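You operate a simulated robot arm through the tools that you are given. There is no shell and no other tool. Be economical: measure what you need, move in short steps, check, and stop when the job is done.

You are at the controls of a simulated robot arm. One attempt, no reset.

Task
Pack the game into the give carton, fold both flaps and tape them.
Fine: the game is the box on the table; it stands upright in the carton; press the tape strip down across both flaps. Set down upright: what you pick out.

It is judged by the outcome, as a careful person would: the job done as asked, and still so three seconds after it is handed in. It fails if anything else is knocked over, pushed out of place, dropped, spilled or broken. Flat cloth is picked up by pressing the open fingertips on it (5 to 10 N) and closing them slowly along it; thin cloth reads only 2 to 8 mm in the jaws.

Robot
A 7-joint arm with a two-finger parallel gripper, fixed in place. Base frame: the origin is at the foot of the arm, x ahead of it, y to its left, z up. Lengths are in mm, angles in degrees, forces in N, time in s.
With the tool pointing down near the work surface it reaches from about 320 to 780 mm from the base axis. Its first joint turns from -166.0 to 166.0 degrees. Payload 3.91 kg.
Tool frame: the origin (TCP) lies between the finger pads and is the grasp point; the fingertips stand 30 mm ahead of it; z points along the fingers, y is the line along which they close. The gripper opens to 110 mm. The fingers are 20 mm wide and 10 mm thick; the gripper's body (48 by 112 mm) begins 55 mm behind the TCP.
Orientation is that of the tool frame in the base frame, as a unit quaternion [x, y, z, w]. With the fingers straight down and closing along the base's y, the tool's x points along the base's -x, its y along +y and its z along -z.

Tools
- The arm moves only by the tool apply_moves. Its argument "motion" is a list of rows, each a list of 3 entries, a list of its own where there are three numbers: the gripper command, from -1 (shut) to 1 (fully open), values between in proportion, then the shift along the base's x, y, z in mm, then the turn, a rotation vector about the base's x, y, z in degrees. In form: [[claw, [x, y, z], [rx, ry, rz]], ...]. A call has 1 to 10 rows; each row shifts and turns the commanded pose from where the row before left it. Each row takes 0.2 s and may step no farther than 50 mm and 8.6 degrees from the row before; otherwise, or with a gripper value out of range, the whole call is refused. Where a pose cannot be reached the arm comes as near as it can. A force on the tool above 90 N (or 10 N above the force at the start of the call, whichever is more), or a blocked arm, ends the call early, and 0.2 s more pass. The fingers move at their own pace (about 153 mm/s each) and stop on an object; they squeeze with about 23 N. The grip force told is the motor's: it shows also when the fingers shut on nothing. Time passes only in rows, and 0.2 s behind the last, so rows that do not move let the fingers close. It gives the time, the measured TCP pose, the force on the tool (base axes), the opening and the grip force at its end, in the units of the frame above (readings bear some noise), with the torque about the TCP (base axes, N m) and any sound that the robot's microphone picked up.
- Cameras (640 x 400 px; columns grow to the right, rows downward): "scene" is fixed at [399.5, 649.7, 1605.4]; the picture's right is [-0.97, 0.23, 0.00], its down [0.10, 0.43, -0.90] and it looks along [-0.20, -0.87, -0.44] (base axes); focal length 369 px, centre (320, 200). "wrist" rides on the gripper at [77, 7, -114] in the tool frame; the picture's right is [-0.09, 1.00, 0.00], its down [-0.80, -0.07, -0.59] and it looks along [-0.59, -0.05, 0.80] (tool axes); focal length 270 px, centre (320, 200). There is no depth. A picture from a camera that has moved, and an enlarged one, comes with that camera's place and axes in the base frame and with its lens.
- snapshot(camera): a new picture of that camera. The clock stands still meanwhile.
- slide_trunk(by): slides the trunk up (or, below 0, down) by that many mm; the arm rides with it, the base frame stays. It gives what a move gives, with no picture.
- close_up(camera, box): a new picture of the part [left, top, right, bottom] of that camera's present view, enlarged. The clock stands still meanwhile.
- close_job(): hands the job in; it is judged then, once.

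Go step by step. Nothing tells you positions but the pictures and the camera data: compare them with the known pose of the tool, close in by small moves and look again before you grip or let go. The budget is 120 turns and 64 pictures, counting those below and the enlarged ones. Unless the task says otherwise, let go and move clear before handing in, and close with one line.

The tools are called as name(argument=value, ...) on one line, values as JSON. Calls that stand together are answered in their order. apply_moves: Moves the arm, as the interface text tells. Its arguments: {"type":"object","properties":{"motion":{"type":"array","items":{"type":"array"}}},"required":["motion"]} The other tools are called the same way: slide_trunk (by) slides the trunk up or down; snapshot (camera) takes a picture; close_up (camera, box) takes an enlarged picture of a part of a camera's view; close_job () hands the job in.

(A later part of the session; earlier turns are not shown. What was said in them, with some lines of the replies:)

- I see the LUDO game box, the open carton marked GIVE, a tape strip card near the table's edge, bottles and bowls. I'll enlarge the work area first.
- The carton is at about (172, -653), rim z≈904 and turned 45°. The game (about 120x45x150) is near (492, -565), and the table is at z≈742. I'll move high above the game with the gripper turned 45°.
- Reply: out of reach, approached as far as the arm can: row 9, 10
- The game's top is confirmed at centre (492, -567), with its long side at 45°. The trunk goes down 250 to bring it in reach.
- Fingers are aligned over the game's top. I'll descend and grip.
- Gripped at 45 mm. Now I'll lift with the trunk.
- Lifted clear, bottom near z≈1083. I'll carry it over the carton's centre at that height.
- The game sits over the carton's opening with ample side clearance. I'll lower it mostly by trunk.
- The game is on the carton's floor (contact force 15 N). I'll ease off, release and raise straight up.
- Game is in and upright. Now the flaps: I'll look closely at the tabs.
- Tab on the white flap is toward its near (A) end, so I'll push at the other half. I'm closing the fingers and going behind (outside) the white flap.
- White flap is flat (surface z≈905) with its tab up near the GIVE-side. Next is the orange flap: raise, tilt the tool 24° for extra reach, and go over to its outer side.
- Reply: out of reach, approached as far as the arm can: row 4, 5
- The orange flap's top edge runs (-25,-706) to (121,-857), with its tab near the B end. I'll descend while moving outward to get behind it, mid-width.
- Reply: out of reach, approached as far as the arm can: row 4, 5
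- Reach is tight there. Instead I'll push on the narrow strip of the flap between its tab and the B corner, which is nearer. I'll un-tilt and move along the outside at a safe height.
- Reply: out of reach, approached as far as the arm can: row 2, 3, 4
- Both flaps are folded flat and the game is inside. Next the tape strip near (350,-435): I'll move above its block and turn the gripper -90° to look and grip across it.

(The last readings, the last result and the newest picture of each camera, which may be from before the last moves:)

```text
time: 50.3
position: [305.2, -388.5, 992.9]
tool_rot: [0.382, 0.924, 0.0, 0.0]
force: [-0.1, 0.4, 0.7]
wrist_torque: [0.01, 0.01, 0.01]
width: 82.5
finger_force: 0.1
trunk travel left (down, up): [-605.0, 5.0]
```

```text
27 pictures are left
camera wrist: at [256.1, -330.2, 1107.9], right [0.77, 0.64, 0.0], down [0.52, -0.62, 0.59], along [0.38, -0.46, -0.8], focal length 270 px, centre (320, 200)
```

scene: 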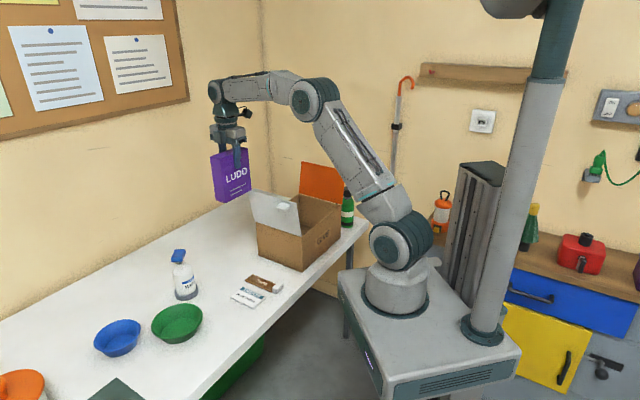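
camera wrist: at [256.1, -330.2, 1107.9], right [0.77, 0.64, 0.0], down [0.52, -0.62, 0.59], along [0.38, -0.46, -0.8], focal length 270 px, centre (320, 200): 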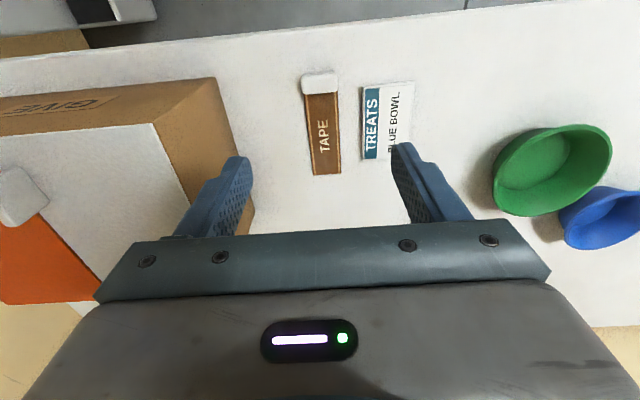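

close_up(camera="wrist", box=[280, 50, 440, 190])

close_up(camera="scene", box=[225, 265, 295, 310])

```text
2.86 times, centred on (360, 120) of wrist
camera zoom: at [256.1, -330.2, 1107.9], right [0.77, 0.64, 0.0], down [0.52, -0.62, 0.59], along [0.38, -0.46, -0.8], focal length 772 px, centre (206, 429)
```

zoom: 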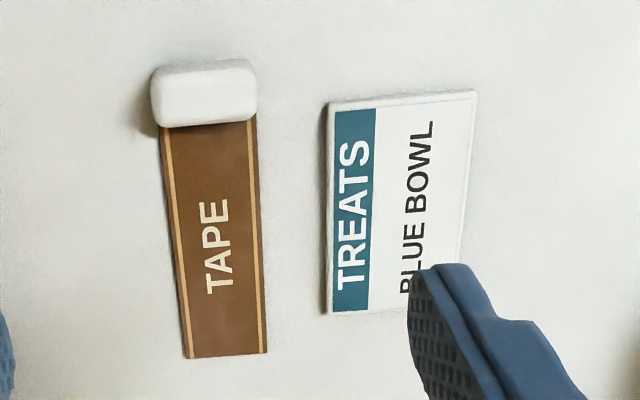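

```text
8.89 times, centred on (260, 288) of scene
camera zoom: at [399.5, 649.7, 1605.4], right [-0.97, 0.23, 0.0], down [0.1, 0.43, -0.9], along [-0.2, -0.87, -0.44], focal length 3282 px, centre (853, -578)
```

zoom: 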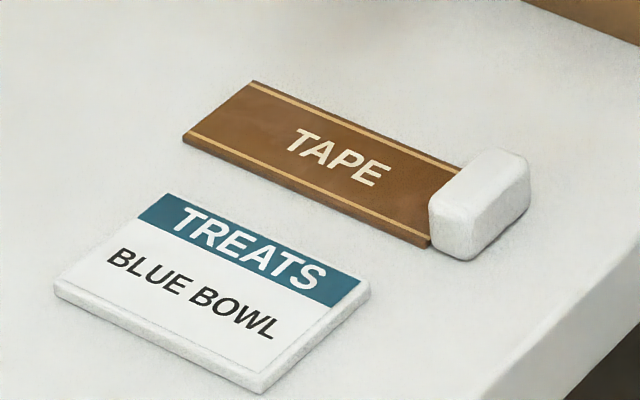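

The block is about 42 wide, centred directly beneath at (304,-389), and the strip runs 144 mm away from it. I'll set the opening to 60 mm and descend.

slide_trunk(by=-150)

apply_moves(motion=[[0.1, [-1, -1, -12], [0, 0, 0]], [0.1, [0, 0, -12], [0, 0, 0]], [0.1, [0, 0, 0], [0, 0, 0]]])

snapshot(camera="wrist")

```text
time: 52.1
position: [305.8, -389.7, 843.1]
tool_rot: [0.383, 0.924, 0.0, 0.0]
force: [1.2, 0.0, 0.0]
wrist_torque: [-0.02, 0.01, 0.0]
width: 82.5
finger_force: 0.1
trunk travel left (down, up): [-455.0, 155.0]
```

```text
time: 52.9
position: [305.4, -390.5, 819.3]
tool_rot: [0.383, 0.924, 0.001, 0.001]
force: [-0.6, 0.8, 0.4]
wrist_torque: [0.0, 0.0, 0.01]
width: 60.5
finger_force: 0.0
trunk travel left (down, up): [-455.0, 155.0]
```

```text
24 pictures are left
camera wrist: at [255.5, -331.6, 933.9], right [0.77, 0.64, 0.0], down [0.52, -0.62, 0.59], along [0.38, -0.46, -0.8], focal length 270 px, centre (320, 200)
```

wrist: 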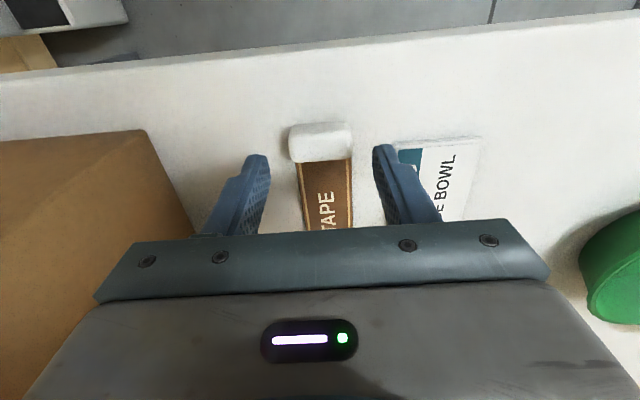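

apply_moves(motion=[[0.1, [-3, 3, -12], [0, 0, 0]], [0.1, [0, 0, -12], [0, 0, 0]], [0.1, [0, 0, -10], [0, 0, 0]], [0.1, [0, 0, -6], [0, 0, 0]], [0.1, [0, 0, -3], [0, 0, 0]], [0.1, [0, 0, 0], [0, 0, 0]]])

apply_moves(motion=[[-0.1, [0, 0, 0], [0, 0, 0]], [-0.3, [0, 0, 0], [0, 0, 0]], [-0.4, [0, 0, 0], [0, 0, 0]], [-0.4, [0, 0, 0], [0, 0, 0]]])

snapshot(camera="wrist")

```text
time: 54.3
position: [302.5, -387.9, 776.3]
tool_rot: [0.382, 0.924, 0.0, 0.0]
force: [-0.4, -0.2, 0.2]
wrist_torque: [-0.05, 0.05, -0.04]
width: 60.3
finger_force: 0.1
trunk travel left (down, up): [-455.0, 155.0]
```

```text
time: 55.3
position: [302.0, -387.6, 777.5]
tool_rot: [0.383, 0.924, 0.0, 0.0]
force: [-0.6, -0.1, -0.6]
wrist_torque: [0.04, 0.01, 0.0]
width: 43.6
finger_force: 23.2
trunk travel left (down, up): [-455.0, 155.0]
```

```text
23 pictures are left
camera wrist: at [252.1, -328.4, 891.3], right [0.77, 0.64, 0.0], down [0.52, -0.62, 0.59], along [0.38, -0.46, -0.8], focal length 270 px, centre (320, 200)
```

wrist: 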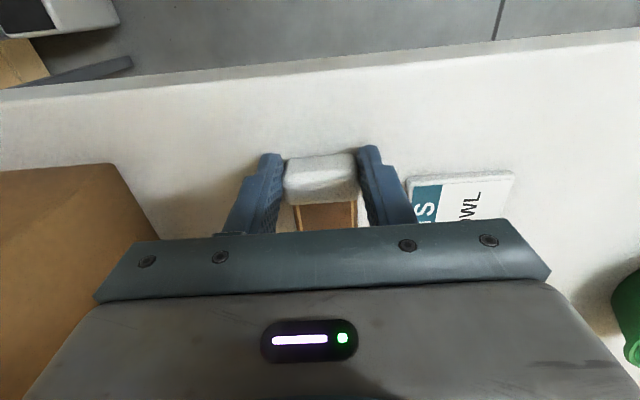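

Gripped the block at 43.6 mm. I'm lifting by trunk, then checking.

slide_trunk(by=150)

apply_moves(motion=[[-0.4, [0, 0, 38], [0, 0, 0]], [-0.4, [0, 0, 38], [0, 0, 0]], [-0.4, [0, 0, 38], [0, 0, 0]], [-0.4, [0, 0, 0], [0, 0, 0]]])

close_up(camera="scene", box=[170, 130, 350, 310])

```text
time: 57.0
position: [302.8, -386.6, 927.1]
tool_rot: [0.383, 0.924, 0.0, 0.0]
force: [0.0, 0.6, 0.0]
wrist_torque: [0.0, 0.01, 0.04]
width: 43.4
finger_force: 23.4
trunk travel left (down, up): [-605.0, 5.0]
```

```text
time: 58.0
position: [302.8, -387.6, 1040.3]
tool_rot: [0.382, 0.924, 0.0, 0.001]
force: [0.7, 0.1, -0.1]
wrist_torque: [-0.01, -0.04, 0.0]
width: 43.1
finger_force: 22.9
trunk travel left (down, up): [-605.0, 5.0]
```

```text
2.22 times, centred on (260, 220) of scene
camera zoom: at [399.5, 649.7, 1605.4], right [-0.97, 0.23, 0.0], down [0.1, 0.43, -0.9], along [-0.2, -0.87, -0.44], focal length 820 px, centre (453, 156)
```

zoom: 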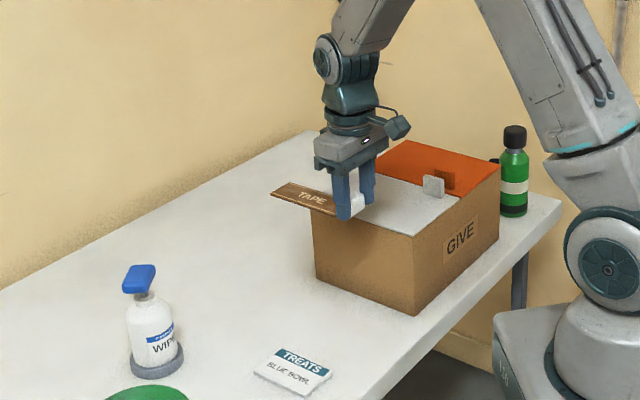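

apply_moves(motion=[[-0.4, [-15, -30, 0], [0, 0, 8.2]], [-0.4, [-15, -30, 0], [0, 0, 8.2]], [-0.4, [-15, -30, 0], [0, 0, 8.2]], [-0.4, [-15, -30, 0], [0, 0, 8.2]], [-0.4, [-15, -30, 0], [0, 0, 8.2]], [-0.4, [-15, -30, 0], [0, 0, 8.2]], [-0.4, [-15, -30, 0], [0, 0, 8.2]], [-0.4, [-15, -30, 0], [0, 0, 8.2]], [-0.4, [-15, -30, 0], [0, 0, 8.2]], [-0.4, [-15, -30, 0], [0, 0, 8.2]]])

apply_moves(motion=[[-0.4, [-12, -20, 0], [0, 0, 8]], [-0.4, [0, 0, -20], [0, 0, 0]], [-0.4, [0, 0, 0], [0, 0, 0]]])

snapshot(camera="wrist")

close_up(camera="scene", box=[220, 130, 350, 250])

```text
time: 60.2
position: [151.7, -688.8, 1039.1]
tool_rot: [-0.319, 0.948, 0.0, 0.0]
force: [0.0, -0.1, 0.1]
wrist_torque: [-0.02, -0.02, 0.03]
width: 43.6
finger_force: 23.0
trunk travel left (down, up): [-605.0, 5.0]
```

```text
time: 61.0
position: [140.0, -706.5, 1020.8]
tool_rot: [-0.382, 0.924, 0.0, 0.0]
force: [0.0, -0.1, -0.2]
wrist_torque: [-0.01, 0.04, -0.03]
width: 43.5
finger_force: 22.9
trunk travel left (down, up): [-605.0, 5.0]
```

```text
21 pictures are left
camera wrist: at [80.7, -757.2, 1134.9], right [-0.64, 0.77, 0.0], down [0.62, 0.52, 0.59], along [0.46, 0.38, -0.8], focal length 270 px, centre (320, 200)
```

wrist: 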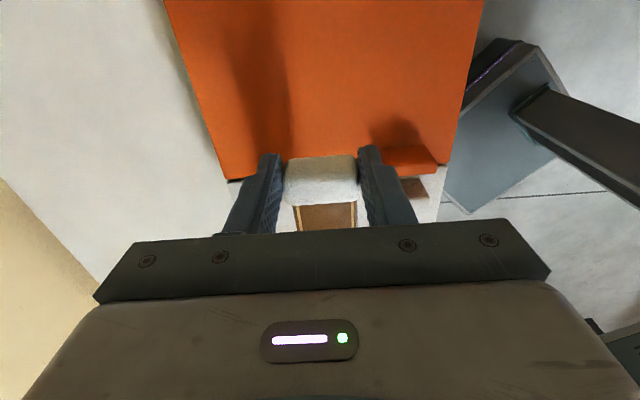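

```text
3.33 times, centred on (285, 190) of scene
camera zoom: at [399.5, 649.7, 1605.4], right [-0.97, 0.23, 0.0], down [0.1, 0.43, -0.9], along [-0.2, -0.87, -0.44], focal length 1231 px, centre (437, 233)
```

zoom: 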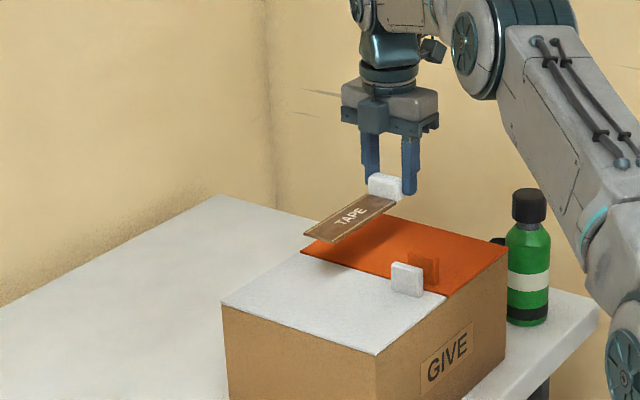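

Strip is positioned across the seam, clear of the tabs. I'm lowering it.

apply_moves(motion=[[-0.4, [0, 0, -20], [0, 0, 0]], [-0.4, [0, 0, -20], [0, 0, 0]], [-0.4, [0, 0, -20], [0, 0, 0]], [-0.4, [0, 0, -12], [0, 0, 0]], [-0.4, [0, 0, 0], [0, 0, 0]]])

close_up(camera="scene", box=[220, 150, 350, 250])

```text
time: 62.2
position: [140.1, -708.0, 948.5]
tool_rot: [-0.382, 0.924, -0.001, 0.0]
force: [-1.0, 0.6, 0.6]
wrist_torque: [-0.01, -0.03, 0.05]
width: 43.5
finger_force: 22.8
trunk travel left (down, up): [-605.0, 5.0]
```

```text
4.00 times, centred on (285, 200) of scene
camera zoom: at [399.5, 649.7, 1605.4], right [-0.97, 0.23, 0.0], down [0.1, 0.43, -0.9], along [-0.2, -0.87, -0.44], focal length 1477 px, centre (460, 200)
```

zoom: 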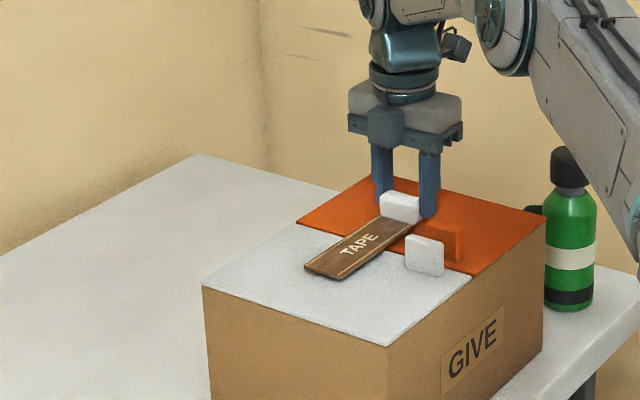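

apply_moves(motion=[[-0.4, [0, 0, -3], [0, 0, 0]], [-0.4, [0, 0, -2], [0, 0, 0]], [-0.4, [0, 0, -2], [0, 0, 0]], [-0.4, [0, 0, 0], [0, 0, 0]]])

apply_moves(motion=[[-0.4, [0, 0, -1.5], [0, 0, 0]], [-0.4, [0, 0, -1], [0, 0, 0]], [-0.4, [0, 0, 0], [0, 0, 0]]])

```text
time: 63.2
position: [140.0, -707.3, 941.9]
tool_rot: [-0.383, 0.924, 0.001, -0.001]
force: [-0.6, -0.5, -0.1]
wrist_torque: [0.03, 0.0, 0.0]
width: 43.6
finger_force: 23.3
trunk travel left (down, up): [-605.0, 5.0]
```

```text
time: 64.0
position: [140.0, -707.1, 941.1]
tool_rot: [-0.382, 0.924, -0.002, 0.0]
force: [0.1, -2.4, 11.7]
wrist_torque: [0.35, -0.4, -0.04]
width: 43.8
finger_force: 22.7
trunk travel left (down, up): [-605.0, 5.0]
```

Contact at 12 N. I'll press a bit more before releasing.

apply_moves(motion=[[-0.4, [0, 0, -1], [0, 0, 0]], [-0.4, [0, 0, 0], [0, 0, 0]], [-0.4, [0, 0, 0], [0, 0, 0]]])

close_up(camera="scene", box=[220, 150, 350, 250])

```text
time: 64.8
position: [139.5, -706.8, 939.2]
tool_rot: [-0.383, 0.924, -0.001, 0.0]
force: [1.2, -4.1, 16.3]
wrist_torque: [0.01, -0.15, -0.12]
width: 43.8
finger_force: 22.9
trunk travel left (down, up): [-605.0, 5.0]
```

```text
4.00 times, centred on (285, 200) of scene
camera zoom: at [399.5, 649.7, 1605.4], right [-0.97, 0.23, 0.0], down [0.1, 0.43, -0.9], along [-0.2, -0.87, -0.44], focal length 1477 px, centre (460, 200)
```

zoom: 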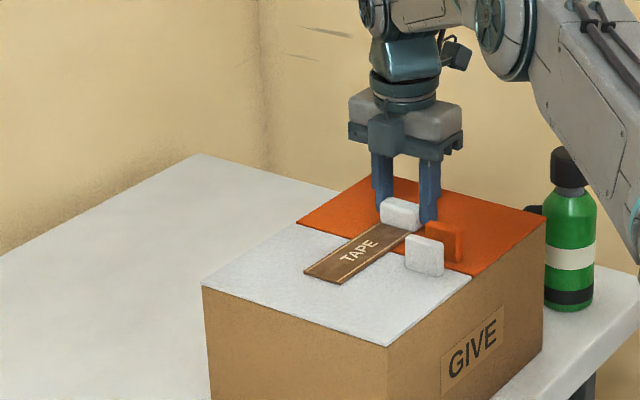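

Strip lies flat across both flaps. Releasing and rising.

apply_moves(motion=[[0.0, [0, 0, 0.5], [0, 0, 0]], [0.0, [0, 0, 0], [0, 0, 0]], [0.0, [0, 0, 10], [0, 0, 0]], [0.0, [0, 0, 30], [0, 0, 0]], [0.0, [0, 0, 40], [0, 0, 0]], [-1, [20, 20, 10], [0, 0, 0]], [-1, [0, 0, 0], [0, 0, 0]]])

close_up(camera="scene", box=[220, 150, 350, 250])

snapshot(camera="wrist")

```text
time: 66.4
position: [159.5, -686.4, 1028.3]
tool_rot: [-0.382, 0.924, 0.0, 0.0]
force: [-0.1, 0.2, -0.3]
wrist_torque: [0.01, 0.01, -0.01]
width: 0.2
finger_force: 23.0
trunk travel left (down, up): [-605.0, 5.0]
```

```text
4.00 times, centred on (285, 200) of scene
camera zoom: at [399.5, 649.7, 1605.4], right [-0.97, 0.23, 0.0], down [0.1, 0.43, -0.9], along [-0.2, -0.87, -0.44], focal length 1477 px, centre (460, 200)
```

zoom: 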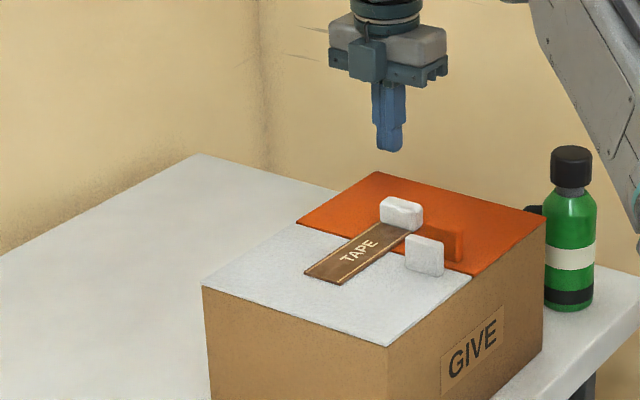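

```text
16 pictures are left
camera wrist: at [100.2, -737.1, 1143.0], right [-0.64, 0.77, 0.0], down [0.62, 0.52, 0.59], along [0.46, 0.38, -0.8], focal length 270 px, centre (320, 200)
```

wrist: 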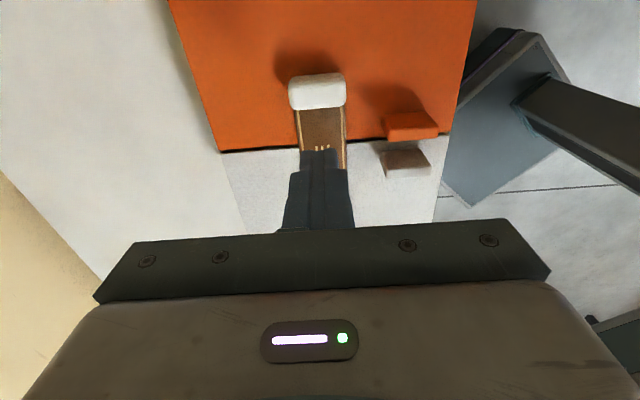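

Tape spans the seam. Now I'll press it down firmly with closed fingertips, first on the orange side.

apply_moves(motion=[[-1, [1, 1, -30], [0, 0, 0]], [-1, [0, 0, -30], [0, 0, 0]], [-1, [0, 0, -20], [0, 0, 0]], [-1, [0, 0, -5], [0, 0, 0]], [-1, [0, 0, -3], [0, 0, 0]], [-1, [0, 0, -2], [0, 0, 0]], [-1, [0, 0, 0], [0, 0, 0]]])

apply_moves(motion=[[-1, [0, 0, -1], [0, 0, 0]], [-1, [0, 0, 0], [0, 0, 0]], [-1, [0, 0, 0], [0, 0, 0]]])

```text
time: 68.0
position: [160.3, -686.5, 958.7]
tool_rot: [-0.382, 0.924, -0.017, -0.005]
force: [1.5, -2.3, 81.5]
wrist_torque: [-0.67, 0.54, -0.06]
width: 0.0
finger_force: 22.8
trunk travel left (down, up): [-605.0, 5.0]
```

```text
time: 68.8
position: [160.5, -686.5, 959.3]
tool_rot: [-0.382, 0.924, -0.017, -0.005]
force: [2.8, -3.7, 83.7]
wrist_torque: [-0.75, 0.49, -0.16]
width: 0.1
finger_force: 23.7
trunk travel left (down, up): [-605.0, 5.0]
```

I caught the edge of the tape's block (contact at tip z≈929). I'll rise, and move further along the strip toward the seam.

apply_moves(motion=[[-1, [0, 0, 10], [0, 0, 0]], [-1, [0, 0, 25], [0, 0, 0]], [-1, [0, 0, 25], [0, 0, 0]], [-1, [12, 12, 20], [0, 0, 0]], [-1, [0, 0, 0], [0, 0, 0]]])

close_up(camera="scene", box=[230, 160, 340, 240])

close_up(camera="wrist", box=[220, 50, 460, 240])

```text
time: 70.0
position: [172.1, -673.5, 1015.6]
tool_rot: [-0.383, 0.924, 0.001, 0.0]
force: [-0.7, 0.2, 0.5]
wrist_torque: [-0.04, 0.0, 0.01]
width: 0.1
finger_force: 23.2
trunk travel left (down, up): [-605.0, 5.0]
```

```text
5.00 times, centred on (285, 200) of scene
camera zoom: at [399.5, 649.7, 1605.4], right [-0.97, 0.23, 0.0], down [0.1, 0.43, -0.9], along [-0.2, -0.87, -0.44], focal length 1846 px, centre (495, 200)
```

zoom: 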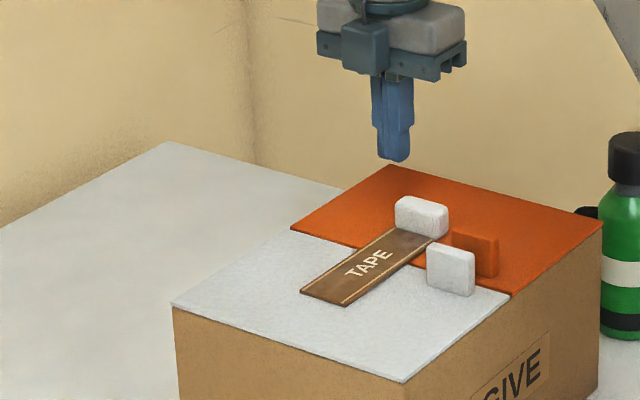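

```text
2.11 times, centred on (340, 145) of wrist
camera zoom: at [113.6, -724.3, 1131.1], right [-0.64, 0.77, 0.0], down [0.62, 0.52, 0.6], along [0.46, 0.38, -0.8], focal length 569 px, centre (278, 316)
```

zoom: 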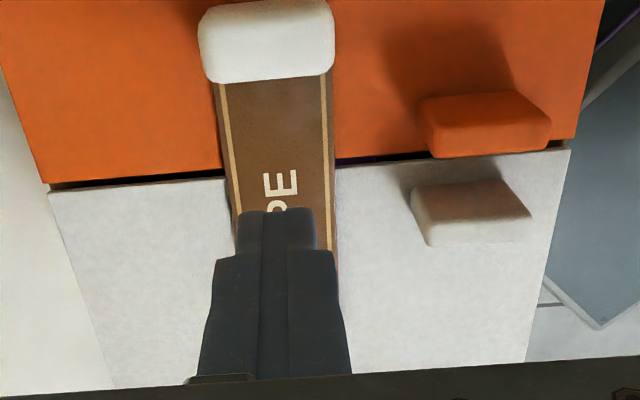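

apply_moves(motion=[[-1, [1, 0, -25], [0, 0, 0]], [-1, [0, 0, -20], [0, 0, 0]], [-1, [0, 0, -15], [0, 0, 0]], [-1, [0, 0, -6], [0, 0, 0]], [-1, [0, 0, -4], [0, 0, 0]], [-1, [0, 0, -2], [0, 0, 0]], [-1, [0, 0, 0], [0, 0, 0]]])

```text
time: 71.6
position: [174.1, -674.4, 945.5]
tool_rot: [-0.383, 0.924, 0.0, 0.0]
force: [-0.2, -0.4, -0.3]
wrist_torque: [0.0, -0.02, -0.02]
width: 0.0
finger_force: 23.4
trunk travel left (down, up): [-605.0, 5.0]
```

apply_moves(motion=[[-1, [0, 0, -3], [0, 0, 0]], [-1, [0, 0, -2], [0, 0, 0]], [-1, [0, 0, -1], [0, 0, 0]], [-1, [0, 0, -1], [0, 0, 0]], [-1, [0, 0, 0], [0, 0, 0]]])

```text
time: 72.8
position: [174.1, -675.4, 938.9]
tool_rot: [-0.383, 0.924, 0.001, 0.001]
force: [0.9, -0.1, 2.5]
wrist_torque: [0.03, -0.03, -0.01]
width: 0.0
finger_force: 23.4
trunk travel left (down, up): [-605.0, 5.0]
```

Touching the strip at z≈939; I'll press harder.

apply_moves(motion=[[-1, [0, 0, -1.5], [0, 0, 0]], [-1, [0, 0, -1], [0, 0, 0]], [-1, [0, 0, 0], [0, 0, 0]]])

apply_moves(motion=[[-1, [0, 0, 12], [0, 0, 0]], [-1, [13, 13, 0], [0, 0, 0]], [-1, [12, 12, 0], [0, 0, 0]], [-1, [0, 0, -6], [0, 0, 0]], [-1, [0, 0, -4], [0, 0, 0]], [-1, [0, 0, -2.5], [0, 0, 0]], [-1, [0, 0, 0], [0, 0, 0]]])

```text
time: 73.6
position: [174.8, -674.4, 939.5]
tool_rot: [-0.383, 0.924, -0.001, 0.001]
force: [1.2, -1.9, 16.7]
wrist_torque: [-0.04, -0.06, -0.01]
width: 0.0
finger_force: 23.3
trunk travel left (down, up): [-605.0, 5.0]
```

```text
time: 75.2
position: [198.6, -649.7, 937.8]
tool_rot: [-0.382, 0.924, -0.002, 0.0]
force: [-0.5, 0.0, 16.3]
wrist_torque: [-0.01, 0.03, 0.02]
width: 0.0
finger_force: 23.0
trunk travel left (down, up): [-605.0, 5.0]
```

apply_moves(motion=[[-1, [0, 0, -1], [0, 0, 0]], [-1, [0, 0, 0], [0, 0, 0]], [-1, [0, 0, 12], [0, 0, 0]], [-1, [18, 18, 0], [0, 0, 0]], [-1, [0, 0, -6], [0, 0, 0]], [-1, [0, 0, -5], [0, 0, 0]], [-1, [0, 0, -1.5], [0, 0, 0]], [-1, [0, 0, 0], [0, 0, 0]]])

apply_moves(motion=[[-1, [0, 0, 10], [0, 0, 0]], [-1, [0, 0, 40], [0, 0, 0]], [-1, [0, 0, 45], [0, 0, 0]], [-1, [0, 0, 45], [0, 0, 0]], [-1, [0, 30, 30], [0, 0, 0]], [-1, [0, 40, 0], [0, 0, 0]], [-1, [0, 40, 0], [0, 0, 0]], [-1, [0, 40, 0], [0, 0, 0]], [-1, [0, 0, 0], [0, 0, 0]]])

close_up(camera="scene", box=[230, 160, 340, 240])

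snapshot(camera="scene")

```text
time: 77.0
position: [216.2, -631.2, 938.7]
tool_rot: [-0.382, 0.924, -0.004, -0.001]
force: [0.9, -1.2, 26.5]
wrist_torque: [-0.04, 0.0, 0.0]
width: 0.1
finger_force: 22.6
trunk travel left (down, up): [-605.0, 5.0]
```

```text
time: 79.0
position: [217.9, -479.4, 1103.9]
tool_rot: [-0.383, 0.924, 0.0, -0.001]
force: [-0.7, 0.1, -0.3]
wrist_torque: [0.0, 0.04, 0.01]
width: 0.1
finger_force: 22.8
trunk travel left (down, up): [-605.0, 5.0]
```

```text
5.00 times, centred on (285, 200) of scene
camera zoom: at [399.5, 649.7, 1605.4], right [-0.97, 0.23, 0.0], down [0.1, 0.43, -0.9], along [-0.2, -0.87, -0.44], focal length 1846 px, centre (495, 200)
```

zoom: 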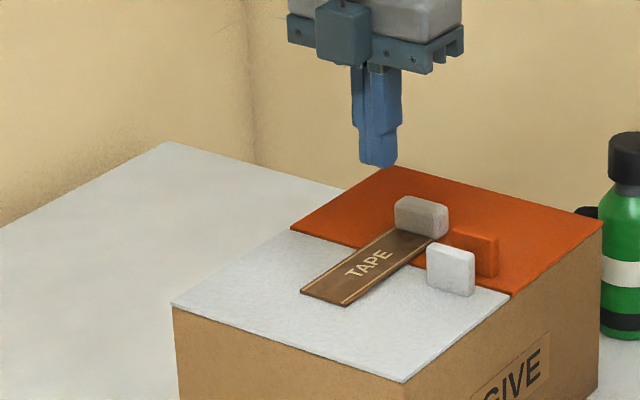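

```text
12 pictures are left
```

scene: 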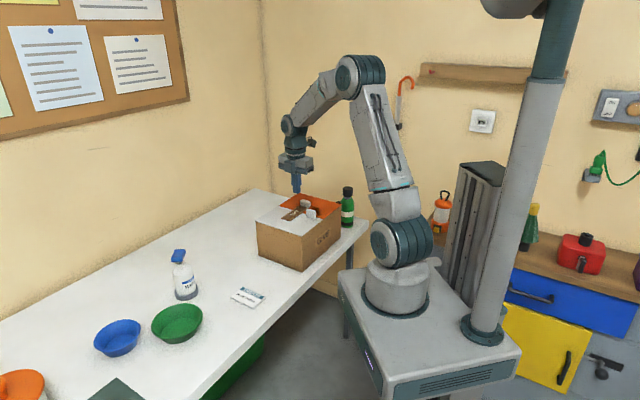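

The carton is closed, with the tape pressed flat across both flaps. Everything else stands where it was and the arm is clear, so I'm handing the job in.

close_job()

```text
The job is handed in.
```

The LUDO game stands upright in the GIVE carton, both flaps are folded flat, and the tape strip is pressed down across the seam.
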